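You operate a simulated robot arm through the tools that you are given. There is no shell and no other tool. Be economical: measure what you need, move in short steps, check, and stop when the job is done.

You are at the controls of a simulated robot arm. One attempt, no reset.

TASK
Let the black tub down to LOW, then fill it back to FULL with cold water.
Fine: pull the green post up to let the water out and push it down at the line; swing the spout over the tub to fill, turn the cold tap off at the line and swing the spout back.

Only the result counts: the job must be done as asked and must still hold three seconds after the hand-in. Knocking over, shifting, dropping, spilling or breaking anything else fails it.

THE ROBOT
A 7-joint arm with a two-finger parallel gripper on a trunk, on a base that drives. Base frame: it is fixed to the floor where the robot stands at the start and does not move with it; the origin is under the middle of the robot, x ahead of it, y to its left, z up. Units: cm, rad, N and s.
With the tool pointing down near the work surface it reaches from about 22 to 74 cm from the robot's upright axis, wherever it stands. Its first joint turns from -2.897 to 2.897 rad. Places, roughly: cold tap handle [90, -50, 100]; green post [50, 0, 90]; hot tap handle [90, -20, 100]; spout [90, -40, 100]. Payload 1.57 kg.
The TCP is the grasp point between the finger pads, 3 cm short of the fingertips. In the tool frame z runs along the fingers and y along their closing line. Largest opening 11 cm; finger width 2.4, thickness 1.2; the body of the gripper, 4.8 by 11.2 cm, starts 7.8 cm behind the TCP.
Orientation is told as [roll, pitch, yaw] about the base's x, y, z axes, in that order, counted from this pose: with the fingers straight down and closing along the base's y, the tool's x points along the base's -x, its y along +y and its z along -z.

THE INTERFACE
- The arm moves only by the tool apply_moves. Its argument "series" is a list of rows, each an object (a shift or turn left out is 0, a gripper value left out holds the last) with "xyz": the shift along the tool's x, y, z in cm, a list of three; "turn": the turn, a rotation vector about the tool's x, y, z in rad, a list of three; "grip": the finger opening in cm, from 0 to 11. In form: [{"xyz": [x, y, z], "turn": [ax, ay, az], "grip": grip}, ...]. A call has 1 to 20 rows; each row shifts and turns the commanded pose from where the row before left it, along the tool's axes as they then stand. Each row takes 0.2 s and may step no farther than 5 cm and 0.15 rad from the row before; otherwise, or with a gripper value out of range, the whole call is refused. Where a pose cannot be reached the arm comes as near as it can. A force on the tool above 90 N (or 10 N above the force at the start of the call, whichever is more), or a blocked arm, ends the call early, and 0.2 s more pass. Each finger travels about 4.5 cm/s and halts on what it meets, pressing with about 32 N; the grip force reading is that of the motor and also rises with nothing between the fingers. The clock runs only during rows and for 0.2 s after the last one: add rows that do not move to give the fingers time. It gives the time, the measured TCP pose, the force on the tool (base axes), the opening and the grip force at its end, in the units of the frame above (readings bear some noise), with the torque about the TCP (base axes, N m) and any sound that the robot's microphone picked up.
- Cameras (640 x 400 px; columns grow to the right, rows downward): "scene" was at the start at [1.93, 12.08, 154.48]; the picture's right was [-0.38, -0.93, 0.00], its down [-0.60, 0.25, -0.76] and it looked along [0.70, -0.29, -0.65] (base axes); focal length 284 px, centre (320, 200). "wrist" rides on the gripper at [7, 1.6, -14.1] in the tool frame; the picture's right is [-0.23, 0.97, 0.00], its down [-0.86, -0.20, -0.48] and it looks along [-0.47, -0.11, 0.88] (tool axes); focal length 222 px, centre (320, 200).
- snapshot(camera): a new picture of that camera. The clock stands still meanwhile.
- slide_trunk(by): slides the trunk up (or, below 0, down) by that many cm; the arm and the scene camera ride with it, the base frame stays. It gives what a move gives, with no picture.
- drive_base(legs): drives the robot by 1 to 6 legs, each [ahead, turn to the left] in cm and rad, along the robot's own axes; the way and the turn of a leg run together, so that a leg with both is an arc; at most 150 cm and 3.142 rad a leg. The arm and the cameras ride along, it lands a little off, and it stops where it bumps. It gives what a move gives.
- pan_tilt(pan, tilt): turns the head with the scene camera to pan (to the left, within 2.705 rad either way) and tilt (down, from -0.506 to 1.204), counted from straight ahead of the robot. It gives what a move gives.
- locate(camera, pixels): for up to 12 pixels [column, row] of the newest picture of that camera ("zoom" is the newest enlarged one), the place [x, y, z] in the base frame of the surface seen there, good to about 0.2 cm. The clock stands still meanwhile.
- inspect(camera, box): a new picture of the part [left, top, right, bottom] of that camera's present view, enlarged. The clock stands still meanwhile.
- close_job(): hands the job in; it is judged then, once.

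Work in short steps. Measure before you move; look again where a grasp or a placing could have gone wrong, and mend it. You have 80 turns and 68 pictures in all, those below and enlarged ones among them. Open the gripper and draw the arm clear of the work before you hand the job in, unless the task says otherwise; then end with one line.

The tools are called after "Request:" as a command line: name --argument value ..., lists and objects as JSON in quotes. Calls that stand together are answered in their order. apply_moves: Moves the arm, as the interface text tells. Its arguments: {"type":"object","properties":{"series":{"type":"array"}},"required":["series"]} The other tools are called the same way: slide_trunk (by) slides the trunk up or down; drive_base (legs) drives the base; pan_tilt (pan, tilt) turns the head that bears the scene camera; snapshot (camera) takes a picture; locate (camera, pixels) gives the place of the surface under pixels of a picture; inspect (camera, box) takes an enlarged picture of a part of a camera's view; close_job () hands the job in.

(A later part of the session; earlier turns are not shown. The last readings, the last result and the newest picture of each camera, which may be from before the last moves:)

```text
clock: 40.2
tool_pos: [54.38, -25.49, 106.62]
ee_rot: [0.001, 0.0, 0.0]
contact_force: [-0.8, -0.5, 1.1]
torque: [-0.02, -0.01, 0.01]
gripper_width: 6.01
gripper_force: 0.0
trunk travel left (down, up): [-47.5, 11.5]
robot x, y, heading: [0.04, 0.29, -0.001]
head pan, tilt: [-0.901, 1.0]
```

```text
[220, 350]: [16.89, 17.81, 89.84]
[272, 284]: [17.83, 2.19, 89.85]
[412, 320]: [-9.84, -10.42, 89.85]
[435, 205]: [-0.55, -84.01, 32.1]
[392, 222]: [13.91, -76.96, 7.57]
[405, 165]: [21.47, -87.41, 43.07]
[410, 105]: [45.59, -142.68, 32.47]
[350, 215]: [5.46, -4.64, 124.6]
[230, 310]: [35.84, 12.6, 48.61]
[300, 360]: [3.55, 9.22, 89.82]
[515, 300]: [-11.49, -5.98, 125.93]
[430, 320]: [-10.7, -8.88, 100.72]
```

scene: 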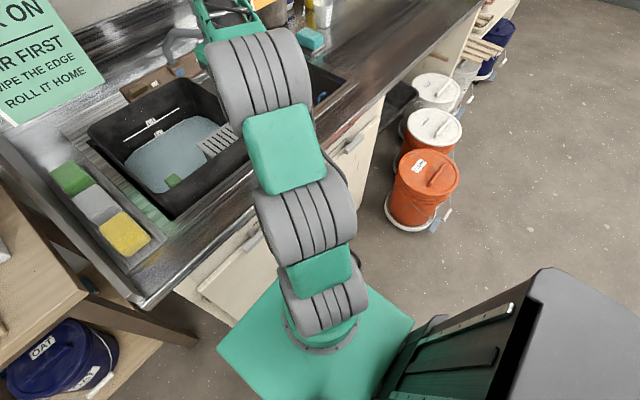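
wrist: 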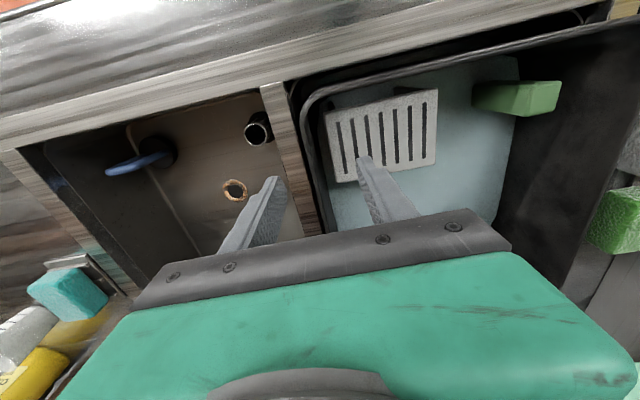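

The plate front is at x 18, the counter edge at x 35 and the orange bucket at y below -72. I plan an S-curve back and then forward to about (12,-35). I raise and retract the arm first, and check that the way behind is clear.

Request:
apply_moves --series '[{"xyz": [0, 0, -4.5]}, {"xyz": [0, 0, -4.5]}, {"xyz": [3.4, 0, -3.4]}, {"xyz": [3.4, 0, -3.4]}, {"xyz": [4.5, 3, 0]}, {"xyz": [4.5, 0, 0]}, {"xyz": [4.5, 3, 0]}]'

Request:
pan_tilt --pan -2.6 --tilt 0.7

Request:
snapshot --camera "scene"

```text
refused: row 5 steps farther than a row can; nothing moved
```

```text
clock: 41.9
tool_pos: [54.29, -25.47, 106.48]
ee_rot: [0.0, 0.001, 0.001]
contact_force: [0.5, -0.7, -0.2]
torque: [0.03, 0.01, -0.01]
gripper_width: 6.03
gripper_force: 0.1
trunk travel left (down, up): [-47.5, 11.5]
robot x, y, heading: [-0.01, 0.04, 0.002]
head pan, tilt: [-2.601, 0.7]
```

```text
32 pictures are left
```

scene: 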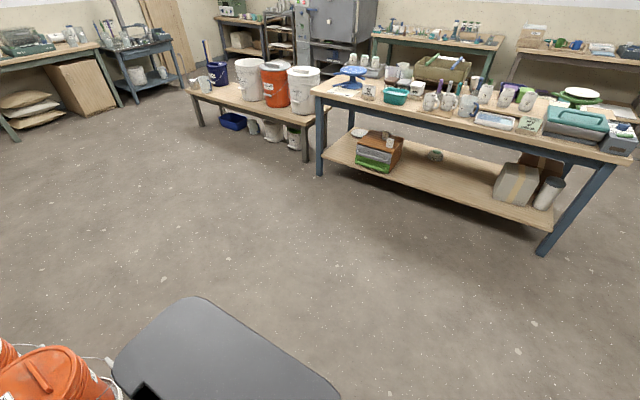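

The floor behind is wide open. I retract the arm, then drive the S-curve: back 50, arc right, arc left.

Request:
apply_moves --series '[{"xyz": [0, 0, -4.5]}, {"xyz": [0, 0, -4.5]}, {"xyz": [3.4, 0, -3.4]}, {"xyz": [3.4, 0, -3.4]}, {"xyz": [4, 2.5, 0]}, {"xyz": [4.5, 0, 0]}, {"xyz": [4, 2.5, 0]}]'

Request:
drive_base --legs '[[-50, 0], [36, -0.98], [36, 0.98]]'

Request:
pan_tilt --pan -0.1 --tilt 0.8

Request:
snapshot --camera "scene"

```text
clock: 43.5
tool_pos: [35.27, -20.35, 122.33]
ee_rot: [0.0, -0.001, 0.001]
contact_force: [-0.4, -0.4, -0.1]
torque: [-0.02, 0.0, 0.0]
gripper_width: 5.99
gripper_force: 0.0
trunk travel left (down, up): [-47.5, 11.5]
robot x, y, heading: [0.26, 0.04, -0.003]
head pan, tilt: [-2.601, 0.7]
```

```text
clock: 51.2
tool_pos: [40.68, -56.37, 122.4]
ee_rot: [0.0, 0.0, -0.097]
contact_force: [-1.2, 0.0, 0.2]
torque: [0.01, -0.02, -0.02]
gripper_width: 6.02
gripper_force: 0.1
trunk travel left (down, up): [-47.5, 11.5]
robot x, y, heading: [7.36, -32.76, -0.09]
head pan, tilt: [-2.601, 0.7]
stopped in leg 3: the robot was blocked; the commanded pose is now the measured one
```

```text
clock: 53.4
tool_pos: [40.67, -56.41, 122.49]
ee_rot: [0.0, -0.001, -0.097]
contact_force: [0.4, 0.4, 0.5]
torque: [-0.02, 0.02, 0.0]
gripper_width: 6.01
gripper_force: 0.0
trunk travel left (down, up): [-47.5, 11.5]
robot x, y, heading: [7.33, -32.5, -0.092]
head pan, tilt: [-0.099, 0.799]
```

```text
31 pictures are left
```

scene: 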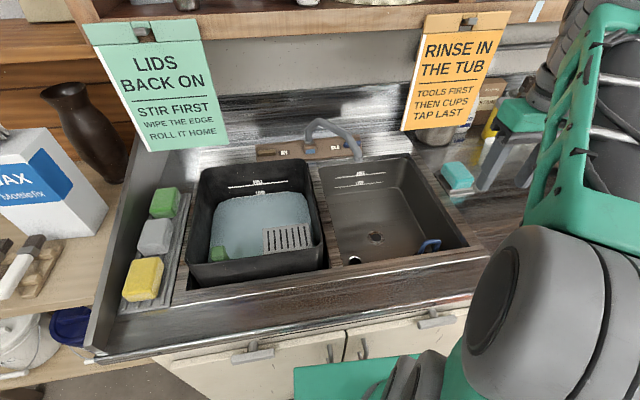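

The base stopped against the cabinet at (7.3,-32.5), which is near enough. I enlarge the tap block at (310,145).

Request:
inspect --camera "scene" --box '[245, 110, 375, 195]'

Request:
locate --camera "zoom" --pixels '[[420, 180], [440, 175], [470, 170], [445, 185], [330, 200], [300, 180], [300, 80], [345, 55], [500, 100], [560, 225], [170, 215], [240, 320]]'

```text
4.71 times, centred on (310, 152) of scene
```

zoom: 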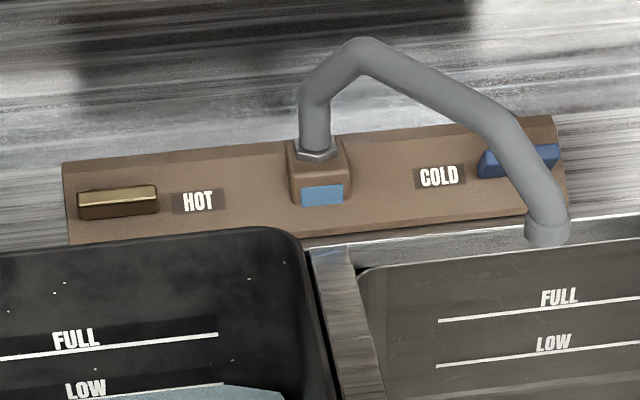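

```text
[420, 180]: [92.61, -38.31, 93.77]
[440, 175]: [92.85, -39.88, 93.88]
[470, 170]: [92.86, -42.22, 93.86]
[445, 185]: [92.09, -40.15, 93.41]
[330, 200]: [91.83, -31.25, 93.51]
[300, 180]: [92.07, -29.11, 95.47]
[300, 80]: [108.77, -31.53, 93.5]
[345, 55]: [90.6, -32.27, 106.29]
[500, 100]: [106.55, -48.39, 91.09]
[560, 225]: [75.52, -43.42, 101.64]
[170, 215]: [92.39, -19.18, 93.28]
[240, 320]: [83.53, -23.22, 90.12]
```

The spout outlet is at (75.5,-43,101), and the pipe is about 2.6 cm thick. I square the tool yaw and go above it at z 118, check the orange sign's left edge, then cage the pipe between open fingers.

Request:
locate --camera "scene" --pixels '[[404, 128], [425, 25], [215, 145], [357, 155]]'

Request:
apply_moves --series '[{"turn": [0, 0, -0.097], "grip": 6}, {"xyz": [-4, 3, 0]}, {"xyz": [-4, 3, 0]}, {"xyz": [-4, 3, 0]}, {"xyz": [-4, 3, 0]}, {"xyz": [-4, 1.3, 1]}, {"xyz": [-4, 0, 1]}, {"xyz": [-4, 0, 1]}, {}]'

Request:
snapshot --camera "wrist"

```text
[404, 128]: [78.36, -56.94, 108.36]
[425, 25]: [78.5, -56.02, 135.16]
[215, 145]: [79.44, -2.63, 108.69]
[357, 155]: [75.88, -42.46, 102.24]
```

```text
clock: 55.4
tool_pos: [68.56, -43.0, 119.31]
ee_rot: [0.0, 0.001, 0.0]
contact_force: [-0.1, 0.6, -0.2]
torque: [-0.03, -0.01, -0.02]
gripper_width: 6.01
gripper_force: 0.1
trunk travel left (down, up): [-47.5, 11.5]
robot x, y, heading: [7.15, -32.67, -0.087]
head pan, tilt: [-0.099, 0.799]
```

```text
29 pictures are left
```

wrist: 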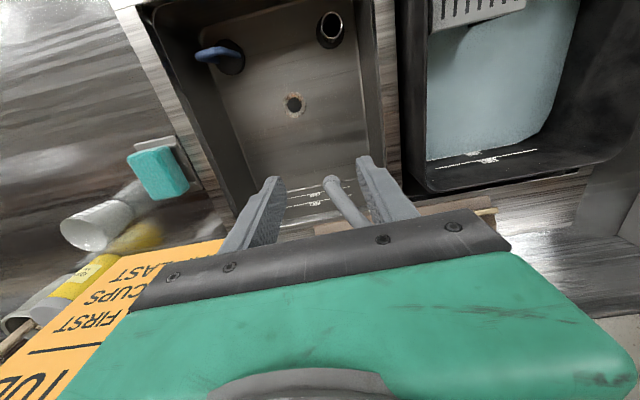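

The pipe end is seen between the fingers at (330,180). I move 6.7 cm further out and lower to TCP z 103.

Request:
apply_moves --series '[{"xyz": [-3.5, 0.3, 0]}, {"xyz": [-3.2, 0.1, 0]}, {"xyz": [0, 0, 4]}, {"xyz": [0, 0, 4]}, {"xyz": [0, 0, 4]}, {"xyz": [0, 0, 4]}, {}]'

Request:
inspect --camera "scene" --box '[225, 80, 425, 210]'

Request:
snapshot --camera "wrist"

```text
clock: 55.9
tool_pos: [71.18, -42.64, 119.62]
ee_rot: [-0.006, -0.032, 0.006]
contact_force: [22.2, -4.4, -31.5]
torque: [0.22, 0.31, 0.09]
gripper_width: 5.99
gripper_force: 0.1
out of reach, approached as far as the arm can: row 1, 2
trunk travel left (down, up): [-47.5, 11.5]
robot x, y, heading: [7.35, -32.91, -0.091]
head pan, tilt: [-0.099, 0.799]
stopped in row 2: the force on the tool passed its limit at 130 N (the readings are from after the stop); the commanded pose is now the measured one
```

```text
3.08 times, centred on (325, 145) of scene
```

zoom: 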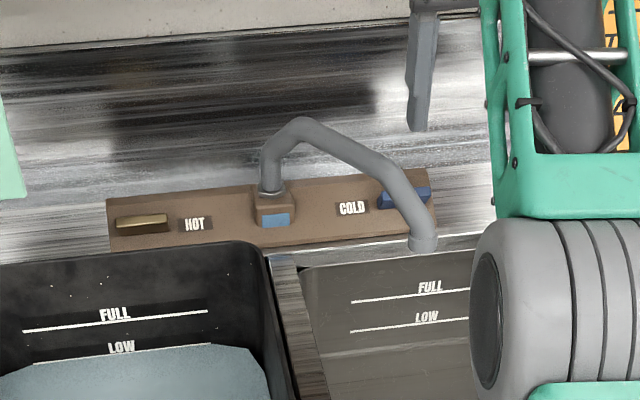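

```text
27 pictures are left
```

wrist: 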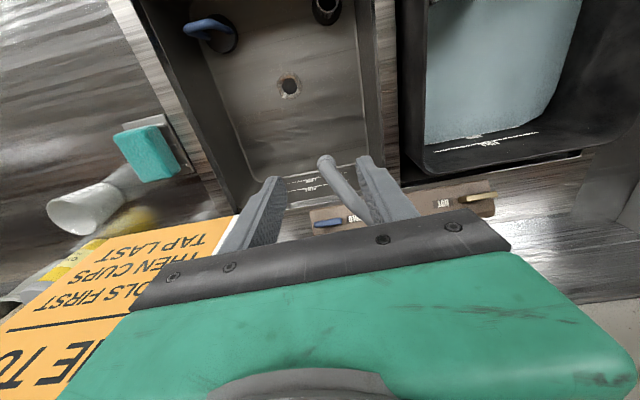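

That was the arm's reach limit at this height; at z 103 it reaches farther. I back off to x 68, lower there and move in from the front to cage the pipe.

Request:
apply_moves --series '[{"xyz": [3.5, 0, 0], "turn": [0.0, 0.03, 0.0]}, {"xyz": [0, 0, 4]}, {"xyz": [0, 0, 4]}, {"xyz": [0, 0, 4]}, {"xyz": [0, 0, 4.5]}, {}]'

Request:
snapshot --camera "wrist"

Request:
locate --camera "wrist" --pixels '[[325, 165], [335, 190]]'

```text
clock: 57.3
tool_pos: [67.7, -42.82, 102.88]
ee_rot: [-0.004, 0.008, 0.005]
contact_force: [-0.1, 0.2, -0.4]
torque: [0.02, -0.01, -0.02]
gripper_width: 5.99
gripper_force: 0.1
trunk travel left (down, up): [-47.5, 11.5]
robot x, y, heading: [7.05, -32.89, -0.091]
head pan, tilt: [-0.099, 0.799]
```

```text
26 pictures are left
```

wrist: 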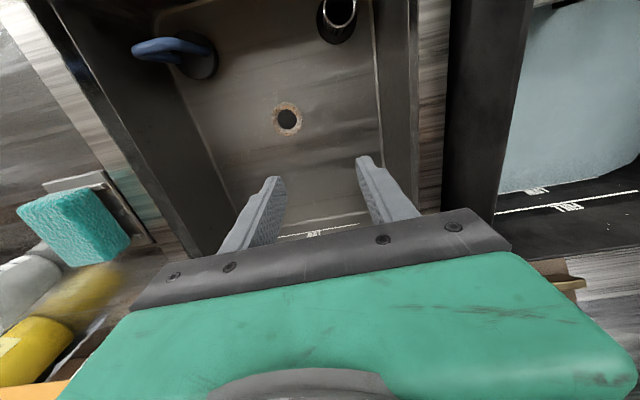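

```text
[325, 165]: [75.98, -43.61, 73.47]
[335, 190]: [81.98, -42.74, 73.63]
```

The fingers are in front of the pipe at z 102.9. I move forward 7.5 cm so that the pipe end comes between them.

Request:
apply_moves --series '[{"xyz": [-3, 0, 0]}, {"xyz": [-2.5, 0.1, 0]}, {"xyz": [-2, 0.1, 0]}, {}]'

Request:
inspect --camera "scene" --box '[245, 80, 445, 210]'

```text
clock: 58.3
tool_pos: [75.27, -42.55, 102.68]
ee_rot: [-0.002, 0.008, 0.004]
contact_force: [0.2, 0.1, -0.1]
torque: [-0.02, 0.0, 0.0]
gripper_width: 6.01
gripper_force: 0.0
trunk travel left (down, up): [-47.5, 11.5]
robot x, y, heading: [7.4, -33.26, -0.091]
head pan, tilt: [-0.099, 0.799]
```

```text
3.08 times, centred on (345, 145) of scene
```

zoom: 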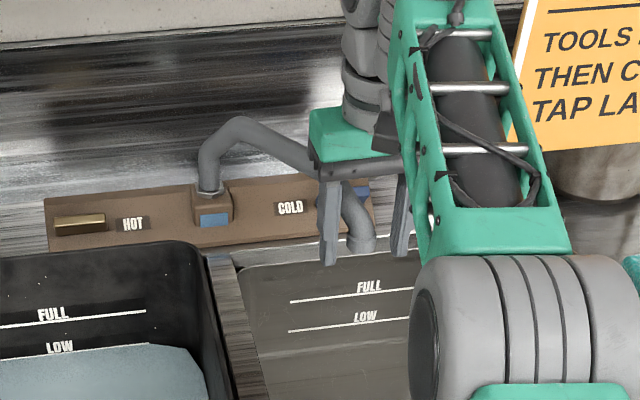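

The pipe end is caged between the fingers at (350,225). I swing it along its 22 cm arc around (93.8,-30.2) to over the tub.

Request:
apply_moves --series '[{"xyz": [1, 1.9, 0]}, {"xyz": [1.1, 1.9, 0]}, {"xyz": [0.7, 2.1, 0]}, {"xyz": [0.6, 2.1, 0]}, {"xyz": [0.3, 2.2, 0]}, {"xyz": [0.1, 2.2, 0]}, {"xyz": [-0.1, 2.2, 0]}, {"xyz": [-0.3, 2.2, 0]}, {"xyz": [-0.6, 2.1, 0]}, {"xyz": [-0.7, 2.1, 0]}, {"xyz": [-0.7, 1.5, 0]}, {"xyz": [-0.7, 1.5, 0]}, {"xyz": [0, 1.6, 0]}, {}]'

Request:
snapshot --camera "scene"

```text
clock: 61.3
tool_pos: [74.37, -16.95, 102.52]
ee_rot: [-0.003, 0.009, 0.004]
contact_force: [0.4, 0.1, 0.2]
torque: [-0.02, -0.01, -0.03]
gripper_width: 5.99
gripper_force: 0.1
trunk travel left (down, up): [-47.5, 11.5]
robot x, y, heading: [6.91, -32.5, -0.086]
head pan, tilt: [-0.099, 0.799]
```

```text
24 pictures are left
```

scene: 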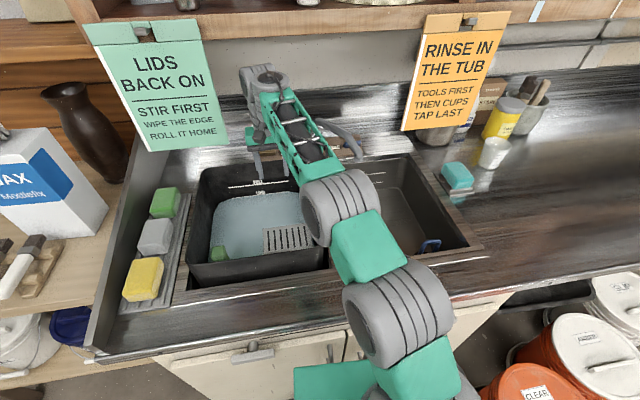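

The pipe seems to remain at (355,150). I enlarge to see.

Request:
inspect --camera "scene" --box '[225, 80, 425, 210]'

Request:
locate --camera "zoom" --pixels '[[410, 225], [415, 245], [400, 190], [370, 140], [350, 125], [422, 215]]'

```text
3.08 times, centred on (325, 145) of scene
```

zoom: 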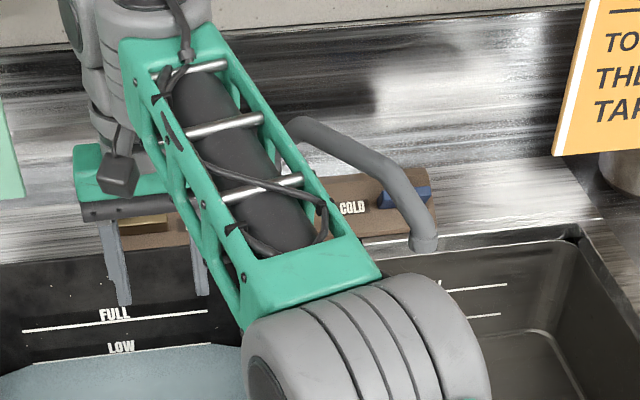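

```text
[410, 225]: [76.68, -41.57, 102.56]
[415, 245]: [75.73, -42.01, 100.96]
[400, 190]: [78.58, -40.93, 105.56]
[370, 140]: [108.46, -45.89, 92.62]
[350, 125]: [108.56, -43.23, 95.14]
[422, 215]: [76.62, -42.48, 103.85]
```

The pipe did not follow: its centre is farther back, at about x 77.5, so the fingers stopped just in front of it. I return along the front and go in deeper, to x 78.2.

Request:
apply_moves --series '[{"xyz": [4, 0, 0], "grip": 5.4}, {"xyz": [0, -4.5, 0]}, {"xyz": [0, -4.5, 0]}, {"xyz": [0, -4.5, 0]}, {"xyz": [0, -4.5, 0]}, {"xyz": [0, -4, 0]}, {"xyz": [0, -3.4, 0]}, {"xyz": [-3, 0, 0]}, {"xyz": [-2.5, 0, 0]}, {"xyz": [-2.4, 0, 0]}, {}]'

Request:
inspect --camera "scene" --box '[245, 80, 445, 210]'

```text
clock: 63.7
tool_pos: [78.26, -42.35, 102.75]
ee_rot: [-0.004, 0.006, 0.005]
contact_force: [0.1, -0.8, -0.1]
torque: [-0.02, 0.02, 0.0]
gripper_width: 5.42
gripper_force: 0.2
trunk travel left (down, up): [-47.5, 11.5]
robot x, y, heading: [7.41, -32.68, -0.091]
head pan, tilt: [-0.099, 0.799]
```

```text
3.08 times, centred on (345, 145) of scene
```

zoom: 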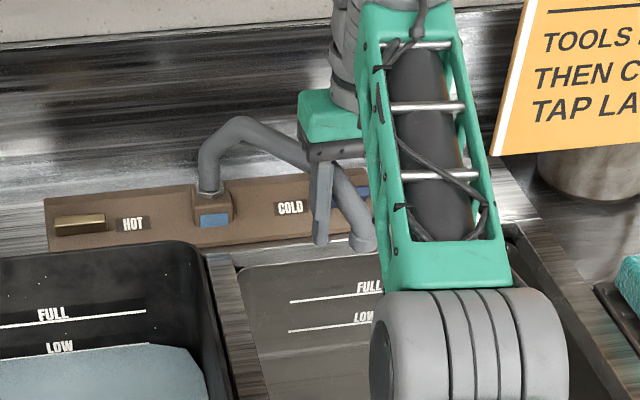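

The left finger now sits beside the pipe at (320,200). I swing along the corrected 20.3 cm arc.

Request:
apply_moves --series '[{"xyz": [1.2, 2.1, 0]}, {"xyz": [1.2, 2.1, 0]}, {"xyz": [0.7, 1.9, 0]}, {"xyz": [0.5, 2.0, 0]}, {"xyz": [0.3, 2.0, 0]}, {"xyz": [0.1, 2.0, 0]}, {"xyz": [-0.1, 2.0, 0]}, {"xyz": [-0.3, 2.0, 0]}, {"xyz": [-0.5, 2.0, 0]}, {"xyz": [-0.7, 1.9, 0]}, {"xyz": [-0.7, 1.4, 0]}, {"xyz": [-0.7, 1.3, 0]}, {"xyz": [-0.5, 1.0, 0]}, {"xyz": [0, 1.2, 0]}, {}]'

Request:
inspect --camera "scene" --box '[225, 80, 425, 210]'

```text
clock: 66.9
tool_pos: [77.19, -17.56, 102.4]
ee_rot: [-0.003, 0.007, 0.004]
contact_force: [-0.4, 0.1, 0.6]
torque: [0.02, 0.0, 0.0]
gripper_width: 5.39
gripper_force: 0.1
out of reach, approached as far as the arm can: row 13
trunk travel left (down, up): [-47.5, 11.5]
robot x, y, heading: [7.17, -32.77, -0.086]
head pan, tilt: [-0.099, 0.799]
```

```text
3.08 times, centred on (325, 145) of scene
```

zoom: 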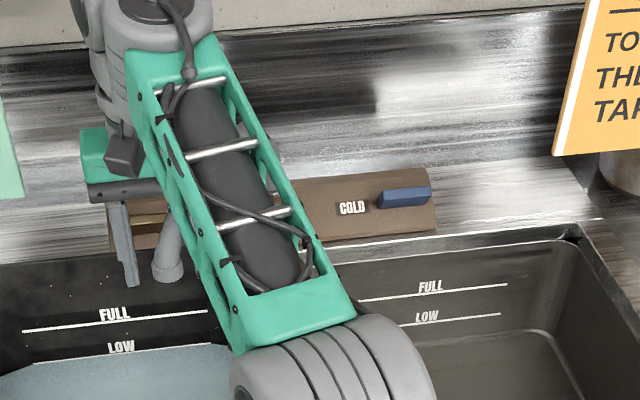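

The spout now hangs over the tub at (170,265). I slide the fingers out toward the robot and measure the cold handle at (403,197).

Request:
locate --camera "zoom" --pixels '[[380, 195], [403, 190], [428, 190], [380, 206], [403, 203], [428, 201], [345, 190], [428, 215], [420, 175], [168, 270]]'

Request:
apply_moves --series '[{"xyz": [2, 0, 0]}, {"xyz": [3, 0, 0]}, {"xyz": [4, 0, 0]}, {"xyz": [0, -4.5, 0]}, {"xyz": [0, -4.5, -2]}, {"xyz": [0, -4.5, -2]}, {"xyz": [0, -4.5, -2]}, {"xyz": [0, -4.5, -2]}, {"xyz": [0, -4, -2], "grip": 0}, {}]'

Request:
snapshot --camera "wrist"

Request:
inspect --camera "scene" --box '[225, 100, 385, 200]'

```text
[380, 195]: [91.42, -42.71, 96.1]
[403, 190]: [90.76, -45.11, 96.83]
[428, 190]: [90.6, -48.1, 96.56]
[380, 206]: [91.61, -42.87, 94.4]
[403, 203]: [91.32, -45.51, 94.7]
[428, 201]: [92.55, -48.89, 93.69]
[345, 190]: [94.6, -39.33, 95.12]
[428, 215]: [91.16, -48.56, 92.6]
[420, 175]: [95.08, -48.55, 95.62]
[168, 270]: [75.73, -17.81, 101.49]
```

```text
clock: 69.1
tool_pos: [68.22, -44.25, 112.68]
ee_rot: [-0.004, 0.005, 0.003]
contact_force: [-0.7, -0.3, 0.0]
torque: [-0.01, 0.02, -0.02]
gripper_width: 0.19
gripper_force: 0.3
trunk travel left (down, up): [-47.5, 11.5]
robot x, y, heading: [7.25, -33.12, -0.088]
head pan, tilt: [-0.099, 0.799]
```

```text
20 pictures are left
```

wrist: 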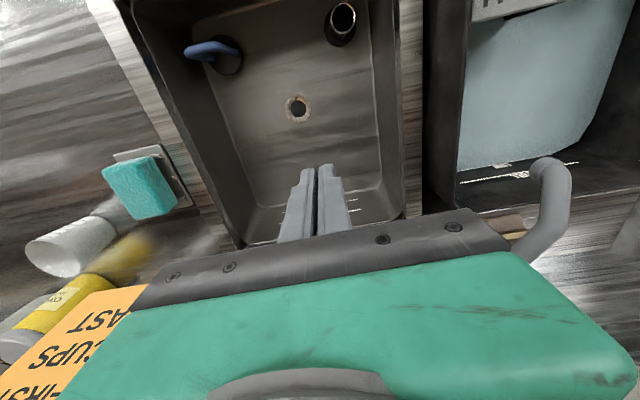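

```text
4.00 times, centred on (305, 150) of scene
```

zoom: 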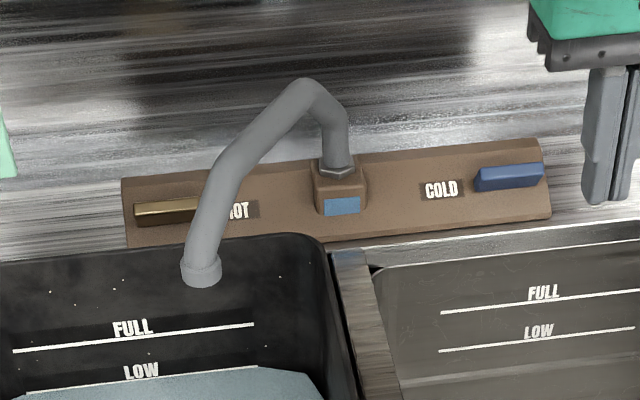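

The spout stays over the tub with its outlet at (75.7,-18). The cold handle is a bar from y -42.7 to -48.5 at x 91.5, z 95.5, on a face sloping up to the back. I tilt the tool forward by 0.52 and bring the closed fingers in front of its right end.

Request:
apply_moves --series '[{"turn": [0, -0.13, 0]}, {"turn": [0, -0.13, 0]}, {"turn": [0, -0.13, 0]}, {"turn": [0, -0.13, 0]}, {"xyz": [-1.9, -0.85, 4.2]}, {"xyz": [-1.9, -0.85, 4.2]}, {"xyz": [-1.9, -0.85, 4.2]}, {"xyz": [-1.9, -0.85, 4.2]}, {}]'

Request:
inspect --camera "scene" --box '[265, 80, 425, 190]'

```text
clock: 71.1
tool_pos: [80.79, -46.84, 114.88]
ee_rot: [-0.003, -0.513, 0.007]
contact_force: [-0.1, 0.4, -0.4]
torque: [0.01, 0.01, -0.01]
gripper_width: 0.0
gripper_force: 21.1
out of reach, approached as far as the arm can: row 3, 4, 5, 7, 8
trunk travel left (down, up): [-47.5, 11.5]
robot x, y, heading: [7.54, -32.8, -0.087]
head pan, tilt: [-0.099, 0.799]
```

```text
3.64 times, centred on (345, 135) of scene
```

zoom: 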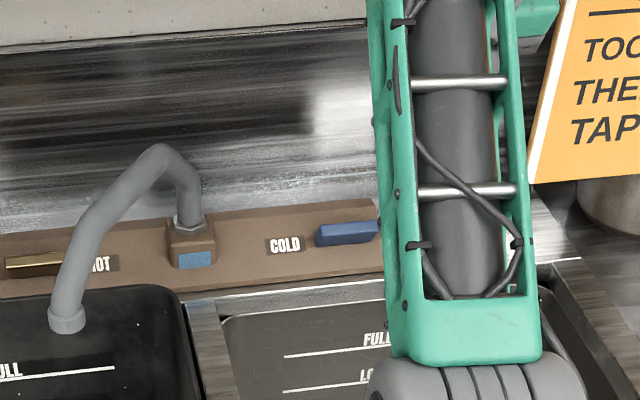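

The arm stopped short at z 114.9 while tilting. Lowering the trunk by 12 cm brings the shoulder to a better height and the tool to about z 103, which is clear ground in front of the block.

Request:
slide_trunk --by -12

Request:
snapshot --camera "scene"

```text
clock: 72.6
tool_pos: [80.78, -46.89, 102.92]
ee_rot: [-0.005, -0.514, 0.007]
contact_force: [0.0, -0.3, -0.1]
torque: [0.02, 0.01, 0.0]
gripper_width: 0.0
gripper_force: 21.3
trunk travel left (down, up): [-35.5, 23.5]
robot x, y, heading: [7.37, -32.62, -0.09]
head pan, tilt: [-0.099, 0.799]
```

```text
17 pictures are left
```

scene: 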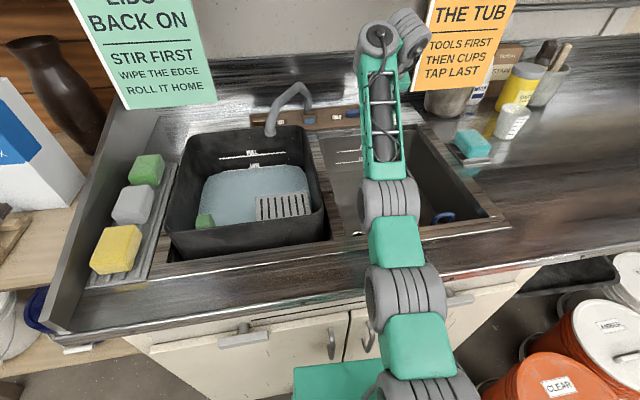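

The arm may still hold an older commanded pose that it could not reach. I raise the command by a small step and read where the arm goes.

Request:
apply_moves --series '[{"xyz": [0, 0, -0.5]}]'

```text
clock: 73.0
tool_pos: [80.51, -46.9, 103.48]
ee_rot: [-0.003, -0.512, 0.006]
contact_force: [0.1, 0.1, -0.5]
torque: [0.03, 0.0, 0.03]
gripper_width: 0.0
gripper_force: 21.1
trunk travel left (down, up): [-35.5, 23.5]
robot x, y, heading: [7.41, -33.1, -0.088]
head pan, tilt: [-0.099, 0.799]
```

The command follows the measured pose. Now I go to the front of the handle's right end, TCP (87.3,-47.6,97.3).

Request:
apply_moves --series '[{"xyz": [-0.5, -0.3, 3.2]}, {"xyz": [-0.9, -0.4, 3]}, {"xyz": [-1.4, 0, 2.6]}, {}]'

Request:
inspect --camera "scene" --box '[265, 70, 425, 170]'

Request:
snapshot --camera "wrist"

```text
clock: 74.0
tool_pos: [81.36, -46.89, 101.58]
ee_rot: [-0.006, -0.509, 0.008]
contact_force: [-0.2, 0.5, 0.4]
torque: [-0.03, 0.02, -0.01]
gripper_width: 0.04
gripper_force: 21.1
out of reach, approached as far as the arm can: row 1, 2, 3
trunk travel left (down, up): [-35.5, 23.5]
robot x, y, heading: [7.54, -32.74, -0.087]
head pan, tilt: [-0.099, 0.799]
```

```text
4.00 times, centred on (345, 120) of scene
```

zoom: 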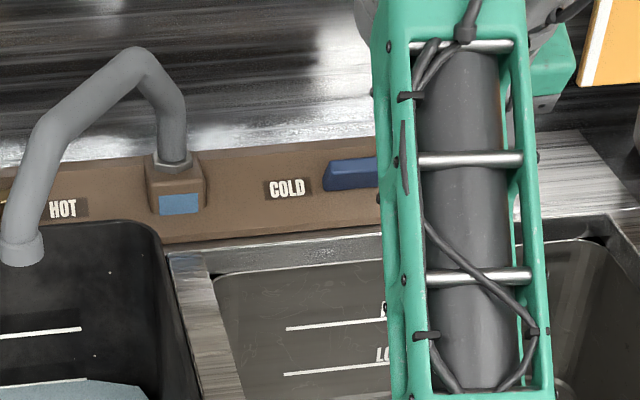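

```text
15 pictures are left
```

wrist: 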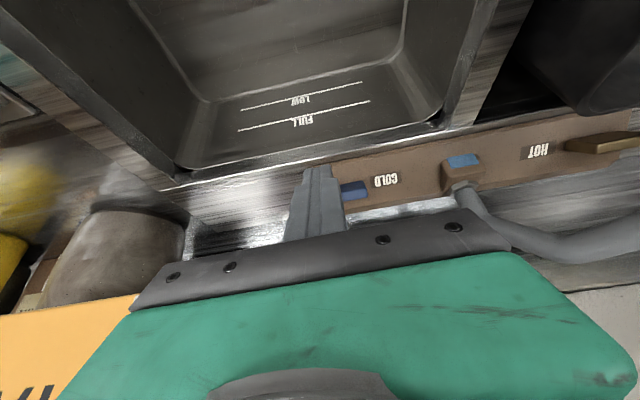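

The reach limit acts as if the shoulder were low, so the trunk should go up rather than down. I retract 16 cm, raise the trunk by 21 cm, then come in again from above and in front.

Request:
apply_moves --series '[{"xyz": [3.4, 0, -2]}, {"xyz": [3.4, 0, -2]}, {"xyz": [3.4, 0, -2]}, {"xyz": [3.4, 0, -2]}]'

Request:
slide_trunk --by 21

Request:
apply_moves --series '[{"xyz": [2, 0, 3.6]}, {"xyz": [2, 0, 3.6]}, {"xyz": [2, 0, 3.6]}, {"xyz": [2, 0, 3.6]}, {}]'

```text
clock: 75.0
tool_pos: [75.7, -49.3, 106.0]
ee_rot: [-0.002, -0.512, 0.007]
contact_force: [0.6, -0.7, -0.7]
torque: [-0.01, 0.0, 0.01]
gripper_width: 0.01
gripper_force: 21.5
out of reach, approached as far as the arm can: row 1, 2, 3, 4
trunk travel left (down, up): [-35.5, 23.5]
robot x, y, heading: [7.25, -33.15, -0.088]
head pan, tilt: [-0.099, 0.799]
```

```text
clock: 77.2
tool_pos: [75.74, -49.29, 126.99]
ee_rot: [-0.004, -0.511, 0.007]
contact_force: [0.2, -0.4, 0.6]
torque: [0.06, 0.01, 0.02]
gripper_width: 0.0
gripper_force: 21.6
trunk travel left (down, up): [-56.5, 2.5]
robot x, y, heading: [7.15, -32.75, -0.083]
head pan, tilt: [-0.099, 0.799]
```

```text
clock: 78.4
tool_pos: [78.46, -50.29, 116.99]
ee_rot: [-0.004, -0.479, 0.007]
contact_force: [-0.9, 0.4, 0.3]
torque: [0.0, 0.02, 0.01]
gripper_width: 0.0
gripper_force: 21.4
out of reach, approached as far as the arm can: row 1, 2, 3, 4
trunk travel left (down, up): [-56.5, 2.5]
robot x, y, heading: [7.12, -32.33, -0.092]
head pan, tilt: [-0.099, 0.799]
```

The limit behaves like a wrist-joint limit that eases as the tool goes lower relative to the shoulder. With the trunk high, I lower further in front of the block while steering y back to -47.

Request:
apply_moves --series '[{"xyz": [1.84, 1, 3.55]}, {"xyz": [1.84, 1, 3.55]}, {"xyz": [1.84, 0.5, 3.55]}, {}]'

```text
clock: 79.4
tool_pos: [79.17, -47.83, 116.54]
ee_rot: [-0.004, -0.473, 0.007]
contact_force: [-0.1, 0.1, 0.4]
torque: [0.0, -0.01, 0.02]
gripper_width: 0.0
gripper_force: 21.1
out of reach, approached as far as the arm can: row 1, 2, 3
trunk travel left (down, up): [-56.5, 2.5]
robot x, y, heading: [7.57, -32.54, -0.094]
head pan, tilt: [-0.099, 0.799]
```

Lowering is refused too, so I undo the tilt while drawing back, then descend upright. I will tilt again only when low and far out.

Request:
apply_moves --series '[{"xyz": [3, 0, -1.2], "turn": [0, 0.12, 0]}, {"xyz": [3, 0, -1], "turn": [0, 0.12, 0]}, {"xyz": [3.5, 0, -0.5], "turn": [0, 0.12, 0]}, {"xyz": [3.5, 0, 0], "turn": [0, 0.113, 0]}, {"xyz": [0, 0, 4]}, {"xyz": [0, 0, 4]}, {"xyz": [0, 0, 4]}, {}]'

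```text
clock: 81.2
tool_pos: [72.71, -49.78, 105.09]
ee_rot: [-0.004, -0.037, 0.003]
contact_force: [-0.6, 0.5, -0.6]
torque: [0.0, 0.0, 0.01]
gripper_width: 0.01
gripper_force: 21.3
out of reach, approached as far as the arm can: row 1, 2, 5, 6, 7
trunk travel left (down, up): [-56.5, 2.5]
robot x, y, heading: [7.43, -32.61, -0.092]
head pan, tilt: [-0.099, 0.799]
```

The arm seems caught in an awkward posture after the tilt. I retreat up and back with the tool upright to recover a clean one.

Request:
apply_moves --series '[{"xyz": [4, 1, -2], "turn": [0, 0.037, 0]}, {"xyz": [4, 2, -2]}, {"xyz": [4, 2, -2]}, {"xyz": [4.5, 2, 0]}, {"xyz": [4.5, 2, 0]}, {}]'

Request:
snapshot --camera "scene"

```text
clock: 82.6
tool_pos: [62.1, -43.27, 120.09]
ee_rot: [-0.001, 0.005, 0.004]
contact_force: [0.3, -0.6, 0.0]
torque: [-0.04, -0.01, 0.01]
gripper_width: 0.01
gripper_force: 21.2
out of reach, approached as far as the arm can: row 1, 2, 3, 4, 5
trunk travel left (down, up): [-56.5, 2.5]
robot x, y, heading: [7.35, -32.5, -0.09]
head pan, tilt: [-0.099, 0.799]
```

```text
14 pictures are left
```

scene: 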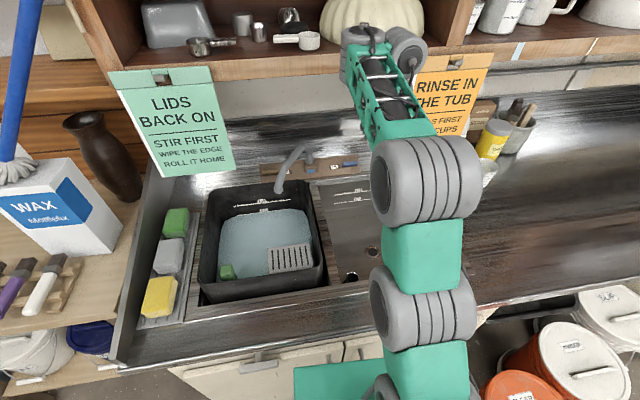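

I measure the arm's own geometry from the picture: shoulder wheels (425,305), elbow wheels (425,180) and wrist (380,50).

Request:
locate --camera "scene" --pixels '[[425, 300], [385, 310], [425, 255], [425, 180], [380, 190], [400, 130], [385, 80], [365, 55], [405, 50], [385, 375], [360, 35]]'

```text
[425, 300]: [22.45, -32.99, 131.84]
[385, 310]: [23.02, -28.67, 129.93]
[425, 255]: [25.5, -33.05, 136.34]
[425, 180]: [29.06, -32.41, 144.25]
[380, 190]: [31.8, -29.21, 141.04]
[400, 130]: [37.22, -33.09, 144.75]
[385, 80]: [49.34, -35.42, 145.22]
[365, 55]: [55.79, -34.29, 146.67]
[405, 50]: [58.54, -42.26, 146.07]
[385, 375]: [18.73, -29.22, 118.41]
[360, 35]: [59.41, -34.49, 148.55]
```

The elbow is up and the forearm about level, so this pose ought not to be extreme. I try single small steps to see which directions work.

Request:
apply_moves --series '[{"xyz": [3, 0, 0]}, {}]'

Request:
apply_moves --series '[{"xyz": [0, 0, 3]}, {}]'

Request:
apply_moves --series '[{"xyz": [0, 3, 0]}, {}]'

```text
clock: 83.2
tool_pos: [60.05, -43.59, 121.63]
ee_rot: [-0.004, 0.004, 0.005]
contact_force: [0.2, 0.5, -0.6]
torque: [-0.01, -0.02, -0.05]
gripper_width: 0.0
gripper_force: 20.7
out of reach, approached as far as the arm can: row 1
trunk travel left (down, up): [-56.5, 2.5]
robot x, y, heading: [7.73, -32.73, -0.088]
head pan, tilt: [-0.099, 0.799]
```

```text
clock: 83.8
tool_pos: [61.51, -44.01, 120.53]
ee_rot: [-0.005, 0.004, 0.006]
contact_force: [-0.2, -0.3, 0.2]
torque: [-0.01, 0.0, -0.01]
gripper_width: 0.0
gripper_force: 21.1
out of reach, approached as far as the arm can: row 1
trunk travel left (down, up): [-56.5, 2.5]
robot x, y, heading: [7.22, -32.77, -0.092]
head pan, tilt: [-0.099, 0.799]
```

```text
clock: 84.4
tool_pos: [61.56, -40.79, 120.93]
ee_rot: [-0.004, 0.006, 0.005]
contact_force: [0.4, 0.5, 0.2]
torque: [-0.03, 0.0, -0.02]
gripper_width: 0.0
gripper_force: 21.2
out of reach, approached as far as the arm can: row 1
trunk travel left (down, up): [-56.5, 2.5]
robot x, y, heading: [7.3, -32.8, -0.093]
head pan, tilt: [-0.099, 0.799]
```

The arm slides only along one curve, back-and-up, so one joint sits at its limit. I follow that curve back to the folded start-like posture, then test lowering there.

Request:
apply_moves --series '[{"xyz": [3.5, 0, -3]}, {"xyz": [3.5, 0, -3]}, {"xyz": [3.5, -1, -3]}, {"xyz": [3, -2, -3]}, {"xyz": [2, -3, -2]}, {}]'

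Request:
apply_moves --series '[{"xyz": [0, 0, 4]}, {"xyz": [0, 0, 4]}, {}]'

```text
clock: 85.8
tool_pos: [46.89, -47.21, 134.46]
ee_rot: [-0.004, 0.0, 0.004]
contact_force: [0.8, 0.4, -0.1]
torque: [0.0, -0.02, 0.03]
gripper_width: 0.01
gripper_force: 21.4
out of reach, approached as far as the arm can: row 2
trunk travel left (down, up): [-56.5, 2.5]
robot x, y, heading: [6.89, -32.65, -0.089]
head pan, tilt: [-0.099, 0.799]
```

```text
clock: 86.6
tool_pos: [46.76, -47.37, 126.19]
ee_rot: [-0.004, -0.003, 0.004]
contact_force: [0.3, 0.6, -0.4]
torque: [-0.03, 0.0, 0.02]
gripper_width: 0.03
gripper_force: 21.3
trunk travel left (down, up): [-56.5, 2.5]
robot x, y, heading: [7.14, -33.04, -0.091]
head pan, tilt: [-0.099, 0.799]
```

Lowering works again from here. I go down upright to z 103, then forward at low height with the trunk high.

Request:
apply_moves --series '[{"xyz": [-1, 0, 4.5]}, {"xyz": [-1, 0, 4.5]}, {"xyz": [-1, 0, 4.5]}, {"xyz": [-1, 0, 4.5]}, {"xyz": [-1, 0, 4.5]}, {"xyz": [-4.5, 0, 0]}, {"xyz": [-4.5, 0, 0]}, {"xyz": [-4.5, 0, 0]}, {"xyz": [-4.5, 0, 0]}, {"xyz": [-4, 0, 0]}, {}]'

```text
clock: 89.0
tool_pos: [73.78, -47.22, 104.46]
ee_rot: [-0.003, -0.004, 0.005]
contact_force: [-0.7, 0.0, -0.1]
torque: [0.01, 0.01, 0.01]
gripper_width: 0.01
gripper_force: 21.1
out of reach, approached as far as the arm can: row 3
trunk travel left (down, up): [-56.5, 2.5]
robot x, y, heading: [7.73, -32.98, -0.089]
head pan, tilt: [-0.099, 0.799]
```

Good: upright at (73.8,-47.2,104.5). Now I tilt about the wrist, with the TCP swinging forward, in small steps.

Request:
apply_moves --series '[{"xyz": [-2.5, 0, 0], "turn": [0, -0.12, 0]}, {"xyz": [-2.5, 0, 0], "turn": [0, -0.12, 0]}, {}]'

Request:
apply_moves --series '[{"xyz": [-2.5, 0, 0], "turn": [0, -0.12, 0]}, {"xyz": [-2.5, 0, 0], "turn": [0, -0.12, 0]}, {}]'

```text
clock: 89.8
tool_pos: [78.86, -47.26, 104.83]
ee_rot: [-0.002, -0.244, 0.006]
contact_force: [0.0, -0.9, -0.2]
torque: [0.03, 0.05, 0.02]
gripper_width: 0.0
gripper_force: 21.2
trunk travel left (down, up): [-56.5, 2.5]
robot x, y, heading: [7.49, -33.04, -0.089]
head pan, tilt: [-0.099, 0.799]
```

```text
clock: 90.6
tool_pos: [83.84, -47.23, 106.43]
ee_rot: [-0.002, -0.483, 0.007]
contact_force: [0.6, 0.4, 0.0]
torque: [-0.03, 0.0, -0.02]
gripper_width: 0.0
gripper_force: 21.0
trunk travel left (down, up): [-56.5, 2.5]
robot x, y, heading: [7.19, -33.07, -0.086]
head pan, tilt: [-0.099, 0.799]
```

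That works with tilt 0.48 at (83.8,-47.2,106.4). Now I move down-forward to the front of the handle's right end.

Request:
apply_moves --series '[{"xyz": [0.6, -0.2, 3.2]}, {"xyz": [0.5, -0.2, 3.2]}, {"xyz": [0.25, 0, 3.1]}, {}]'

Request:
snapshot --camera "wrist"

Request:
inspect --camera "scene" --box '[265, 120, 425, 220]'

```text
clock: 91.6
tool_pos: [86.98, -47.67, 97.12]
ee_rot: [-0.002, -0.481, 0.007]
contact_force: [0.3, -0.6, -0.3]
torque: [0.04, 0.01, 0.0]
gripper_width: 0.0
gripper_force: 21.4
trunk travel left (down, up): [-56.5, 2.5]
robot x, y, heading: [7.16, -32.72, -0.082]
head pan, tilt: [-0.099, 0.799]
```

```text
13 pictures are left
```

wrist: 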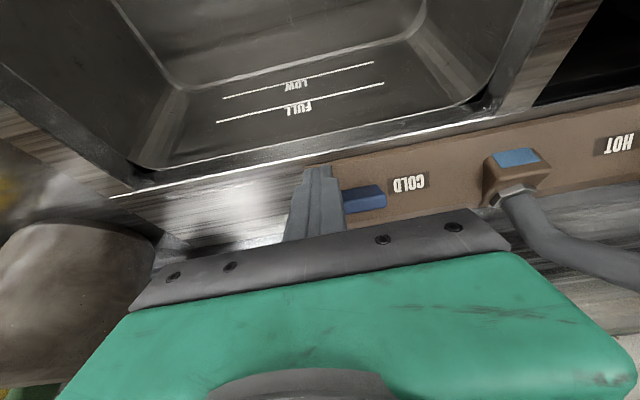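

```text
4.00 times, centred on (345, 170) of scene
```

zoom: 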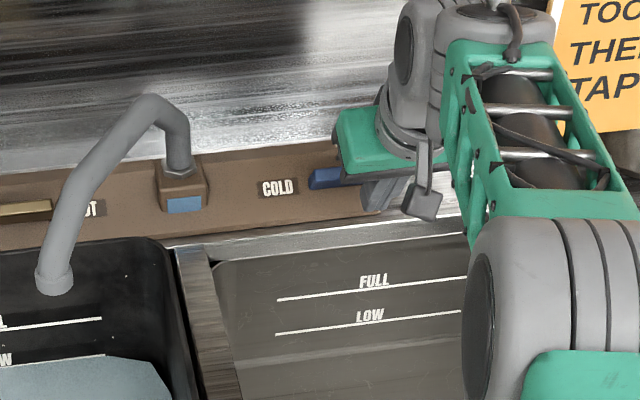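

The closed fingers stand in front of the handle's right end. I push upslope in 1 cm rows.

Request:
apply_moves --series '[{"xyz": [-1, 0, 0]}, {"xyz": [-1, 0, 0]}, {"xyz": [-0.7, 0, 0]}, {"xyz": [-0.7, 0, 0]}]'

Request:
inspect --camera "wrist" --box '[200, 110, 520, 290]'

```text
clock: 92.6
tool_pos: [90.01, -47.41, 98.91]
ee_rot: [-0.002, -0.483, 0.008]
contact_force: [0.6, -0.9, -1.4]
torque: [-0.01, 0.01, -0.02]
gripper_width: 0.01
gripper_force: 21.3
trunk travel left (down, up): [-56.5, 2.5]
robot x, y, heading: [7.41, -32.97, -0.089]
head pan, tilt: [-0.099, 0.799]
```

```text
2.00 times, centred on (360, 200) of wrist
```

zoom: 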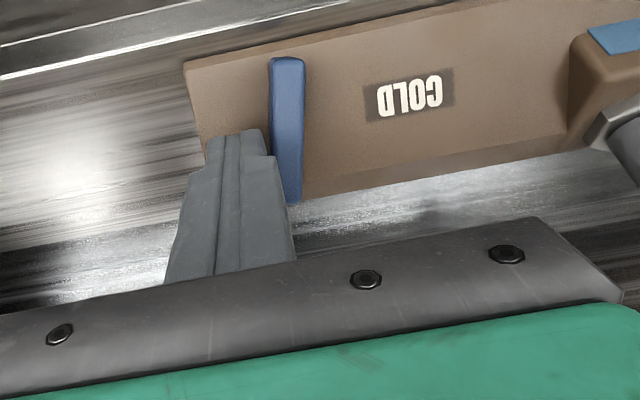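

The handle has turned a quarter, now pointing down-slope at (287,130) in the zoom, so the tap is open. I place the fingers beside its front end, ready to push it back, and check the flow and level.

Request:
apply_moves --series '[{"xyz": [0, -0.8, 0]}, {"xyz": [2, 0, 0]}, {"xyz": [1.4, 0, 0]}]'

Request:
inspect --camera "scene" --box '[205, 130, 385, 290]'

Request:
locate --camera "zoom" --pixels '[[100, 330], [160, 310], [120, 360], [200, 330]]'

```text
clock: 93.4
tool_pos: [86.94, -48.42, 97.28]
ee_rot: [-0.004, -0.484, 0.009]
contact_force: [0.2, -0.1, -0.2]
torque: [0.01, -0.02, 0.0]
gripper_width: 0.01
gripper_force: 20.9
trunk travel left (down, up): [-56.5, 2.5]
robot x, y, heading: [7.19, -32.89, -0.085]
head pan, tilt: [-0.099, 0.799]
```

```text
2.50 times, centred on (295, 210) of scene
```

zoom: 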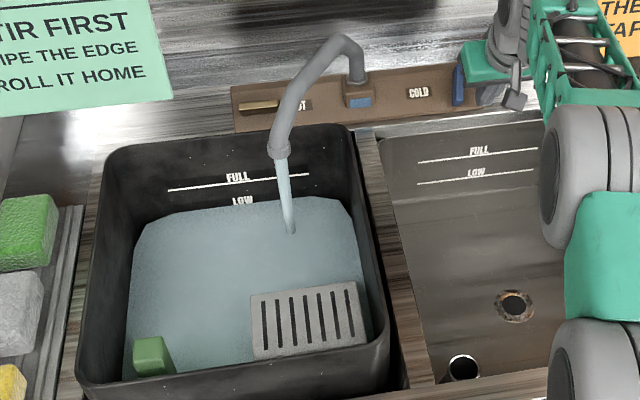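

```text
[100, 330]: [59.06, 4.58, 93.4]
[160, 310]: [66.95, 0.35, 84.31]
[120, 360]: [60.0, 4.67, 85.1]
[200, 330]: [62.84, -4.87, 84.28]
```

Cold water runs into the tub, and the level is 84.3. I wait 3 s to learn the rate.

Request:
apply_moves --series '[{}, {}, {}, {}, {}, {}, {}, {}, {}, {}, {}, {}, {}, {}]'

Request:
inspect --camera "scene" --box '[205, 130, 385, 290]'

Request:
locate --camera "zoom" --pixels '[[160, 310], [200, 330], [200, 290], [180, 260], [175, 188], [290, 176], [235, 183]]'

```text
clock: 96.4
tool_pos: [86.94, -48.33, 97.18]
ee_rot: [-0.003, -0.481, 0.007]
contact_force: [-0.2, -0.6, 0.0]
torque: [-0.02, 0.0, -0.02]
gripper_width: 0.02
gripper_force: 21.0
trunk travel left (down, up): [-56.5, 2.5]
robot x, y, heading: [7.25, -32.85, -0.088]
head pan, tilt: [-0.099, 0.799]
```

```text
2.50 times, centred on (295, 210) of scene
```

zoom: 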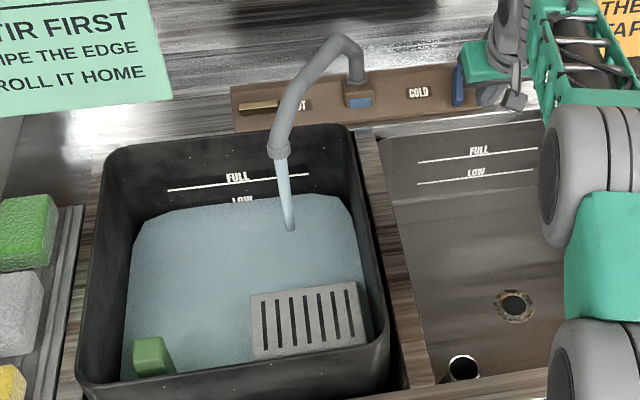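

```text
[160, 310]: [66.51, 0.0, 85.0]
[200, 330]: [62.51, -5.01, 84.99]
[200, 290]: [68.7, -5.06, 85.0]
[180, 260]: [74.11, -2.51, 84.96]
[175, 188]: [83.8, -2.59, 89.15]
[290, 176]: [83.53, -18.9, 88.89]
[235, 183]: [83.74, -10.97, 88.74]
```

The level rises about 0.233 cm/s and is now 85.0; FULL at 88.85 should come at about t = 113. I wait 12.6 s in all, then measure.

Request:
apply_moves --series '[{}, {}, {}, {}, {}, {}, {}, {}, {}, {}, {}, {}, {}, {}, {}, {}, {}, {}, {}, {}]'

Request:
apply_moves --series '[{}, {}, {}, {}, {}, {}, {}, {}, {}, {}, {}, {}, {}, {}, {}, {}, {}, {}, {}, {}]'

Request:
apply_moves --series '[{}, {}, {}, {}, {}, {}, {}, {}, {}, {}, {}, {}, {}, {}, {}, {}, {}, {}, {}, {}]'

Request:
inspect --camera "scene" --box '[205, 130, 385, 290]'

Request:
locate --camera "zoom" --pixels '[[160, 310], [200, 330], [200, 290], [180, 260], [220, 250], [180, 230]]'

```text
clock: 100.6
tool_pos: [86.85, -48.32, 97.23]
ee_rot: [-0.004, -0.482, 0.007]
contact_force: [0.5, 0.2, -0.2]
torque: [-0.05, 0.02, 0.0]
gripper_width: 0.0
gripper_force: 21.1
trunk travel left (down, up): [-56.5, 2.5]
robot x, y, heading: [7.25, -32.92, -0.09]
head pan, tilt: [-0.099, 0.799]
```

```text
clock: 104.8
tool_pos: [86.85, -48.25, 97.17]
ee_rot: [-0.003, -0.482, 0.006]
contact_force: [-0.4, -0.1, -0.6]
torque: [0.0, -0.03, -0.03]
gripper_width: 0.0
gripper_force: 21.2
trunk travel left (down, up): [-56.5, 2.5]
robot x, y, heading: [7.63, -32.83, -0.09]
head pan, tilt: [-0.099, 0.799]
```

```text
clock: 109.0
tool_pos: [86.82, -48.35, 97.3]
ee_rot: [-0.004, -0.483, 0.007]
contact_force: [0.5, 0.5, -0.2]
torque: [-0.01, 0.01, -0.01]
gripper_width: 0.01
gripper_force: 20.8
trunk travel left (down, up): [-56.5, 2.5]
robot x, y, heading: [7.03, -32.68, -0.09]
head pan, tilt: [-0.099, 0.799]
```

```text
2.50 times, centred on (295, 210) of scene
```

zoom: 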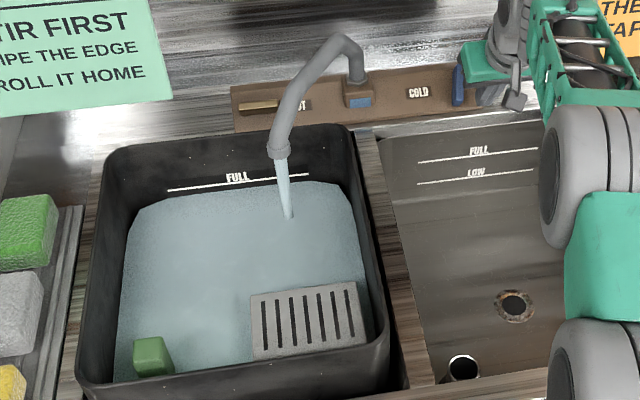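

```text
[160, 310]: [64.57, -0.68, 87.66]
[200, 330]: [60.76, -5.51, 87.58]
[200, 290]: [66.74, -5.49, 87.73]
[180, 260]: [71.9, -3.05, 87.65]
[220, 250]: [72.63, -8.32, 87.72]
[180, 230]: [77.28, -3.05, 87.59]
```

The level is 87.65 at t = 109.0, rising 0.21 cm/s. I wait 4.2 s more and measure again.

Request:
apply_moves --series '[{}, {}, {}, {}, {}, {}, {}, {}, {}, {}, {}, {}, {}, {}, {}, {}, {}, {}, {}, {}]'

Request:
inspect --camera "scene" --box '[205, 130, 385, 290]'

Request:
locate --camera "zoom" --pixels '[[160, 310], [200, 330], [200, 290], [180, 260], [220, 250], [180, 230], [240, 270], [150, 280]]'

```text
clock: 113.2
tool_pos: [86.91, -48.31, 97.3]
ee_rot: [-0.002, -0.481, 0.008]
contact_force: [0.4, 0.5, 0.0]
torque: [0.01, 0.02, 0.02]
gripper_width: 0.0
gripper_force: 21.3
trunk travel left (down, up): [-56.5, 2.5]
robot x, y, heading: [7.76, -32.7, -0.088]
head pan, tilt: [-0.099, 0.799]
```

```text
2.50 times, centred on (295, 210) of scene
```

zoom: 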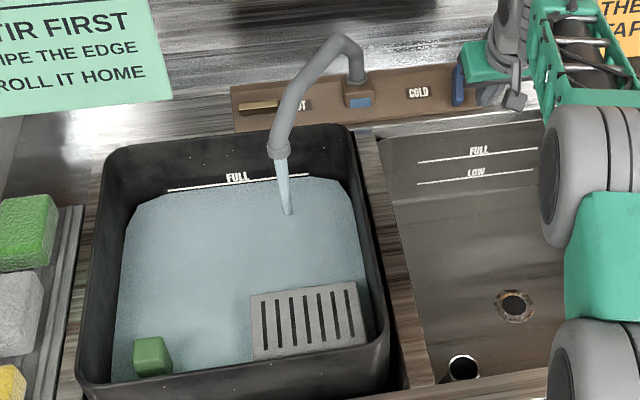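

```text
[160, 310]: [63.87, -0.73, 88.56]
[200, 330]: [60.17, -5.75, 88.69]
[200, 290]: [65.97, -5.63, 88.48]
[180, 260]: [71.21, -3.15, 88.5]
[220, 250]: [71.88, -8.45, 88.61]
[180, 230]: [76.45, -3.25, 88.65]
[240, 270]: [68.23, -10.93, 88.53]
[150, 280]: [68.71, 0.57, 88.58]
```

The level is 88.57, so about 1.5 s remain to 88.9. I wait three rows, then push the front end of the handle toward +y and upslope to close it.

Request:
apply_moves --series '[{}, {}, {}, {"xyz": [0, 1.2, 0]}, {"xyz": [0, 1.2, 0]}, {"xyz": [-0.3, 1.2, 0]}, {"xyz": [-0.7, 1.0, 0]}, {"xyz": [-0.8, 0.5, 0]}]'

Request:
inspect --camera "scene" --box '[205, 130, 385, 290]'

Request:
locate --camera "zoom" --pixels '[[160, 310], [200, 330], [200, 290], [180, 260], [220, 250], [180, 230], [240, 270], [150, 280]]'

```text
clock: 115.0
tool_pos: [88.08, -43.32, 97.78]
ee_rot: [-0.002, -0.47, 0.004]
contact_force: [-24.5, -5.8, -6.5]
torque: [0.06, 0.49, -0.14]
gripper_width: 0.0
gripper_force: 21.3
trunk travel left (down, up): [-56.5, 2.5]
robot x, y, heading: [6.97, -33.06, -0.099]
head pan, tilt: [-0.099, 0.799]
```

```text
2.50 times, centred on (295, 210) of scene
```

zoom: 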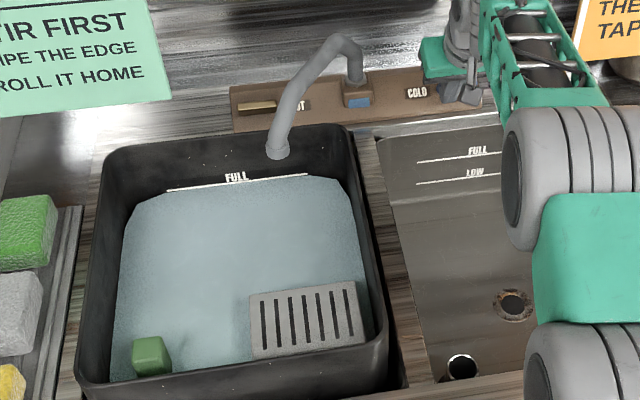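

```text
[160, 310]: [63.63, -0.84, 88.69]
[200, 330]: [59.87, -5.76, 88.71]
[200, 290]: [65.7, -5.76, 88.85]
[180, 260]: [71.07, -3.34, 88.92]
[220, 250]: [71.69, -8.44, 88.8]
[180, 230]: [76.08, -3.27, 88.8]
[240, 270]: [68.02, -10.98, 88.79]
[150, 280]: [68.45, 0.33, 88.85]
```

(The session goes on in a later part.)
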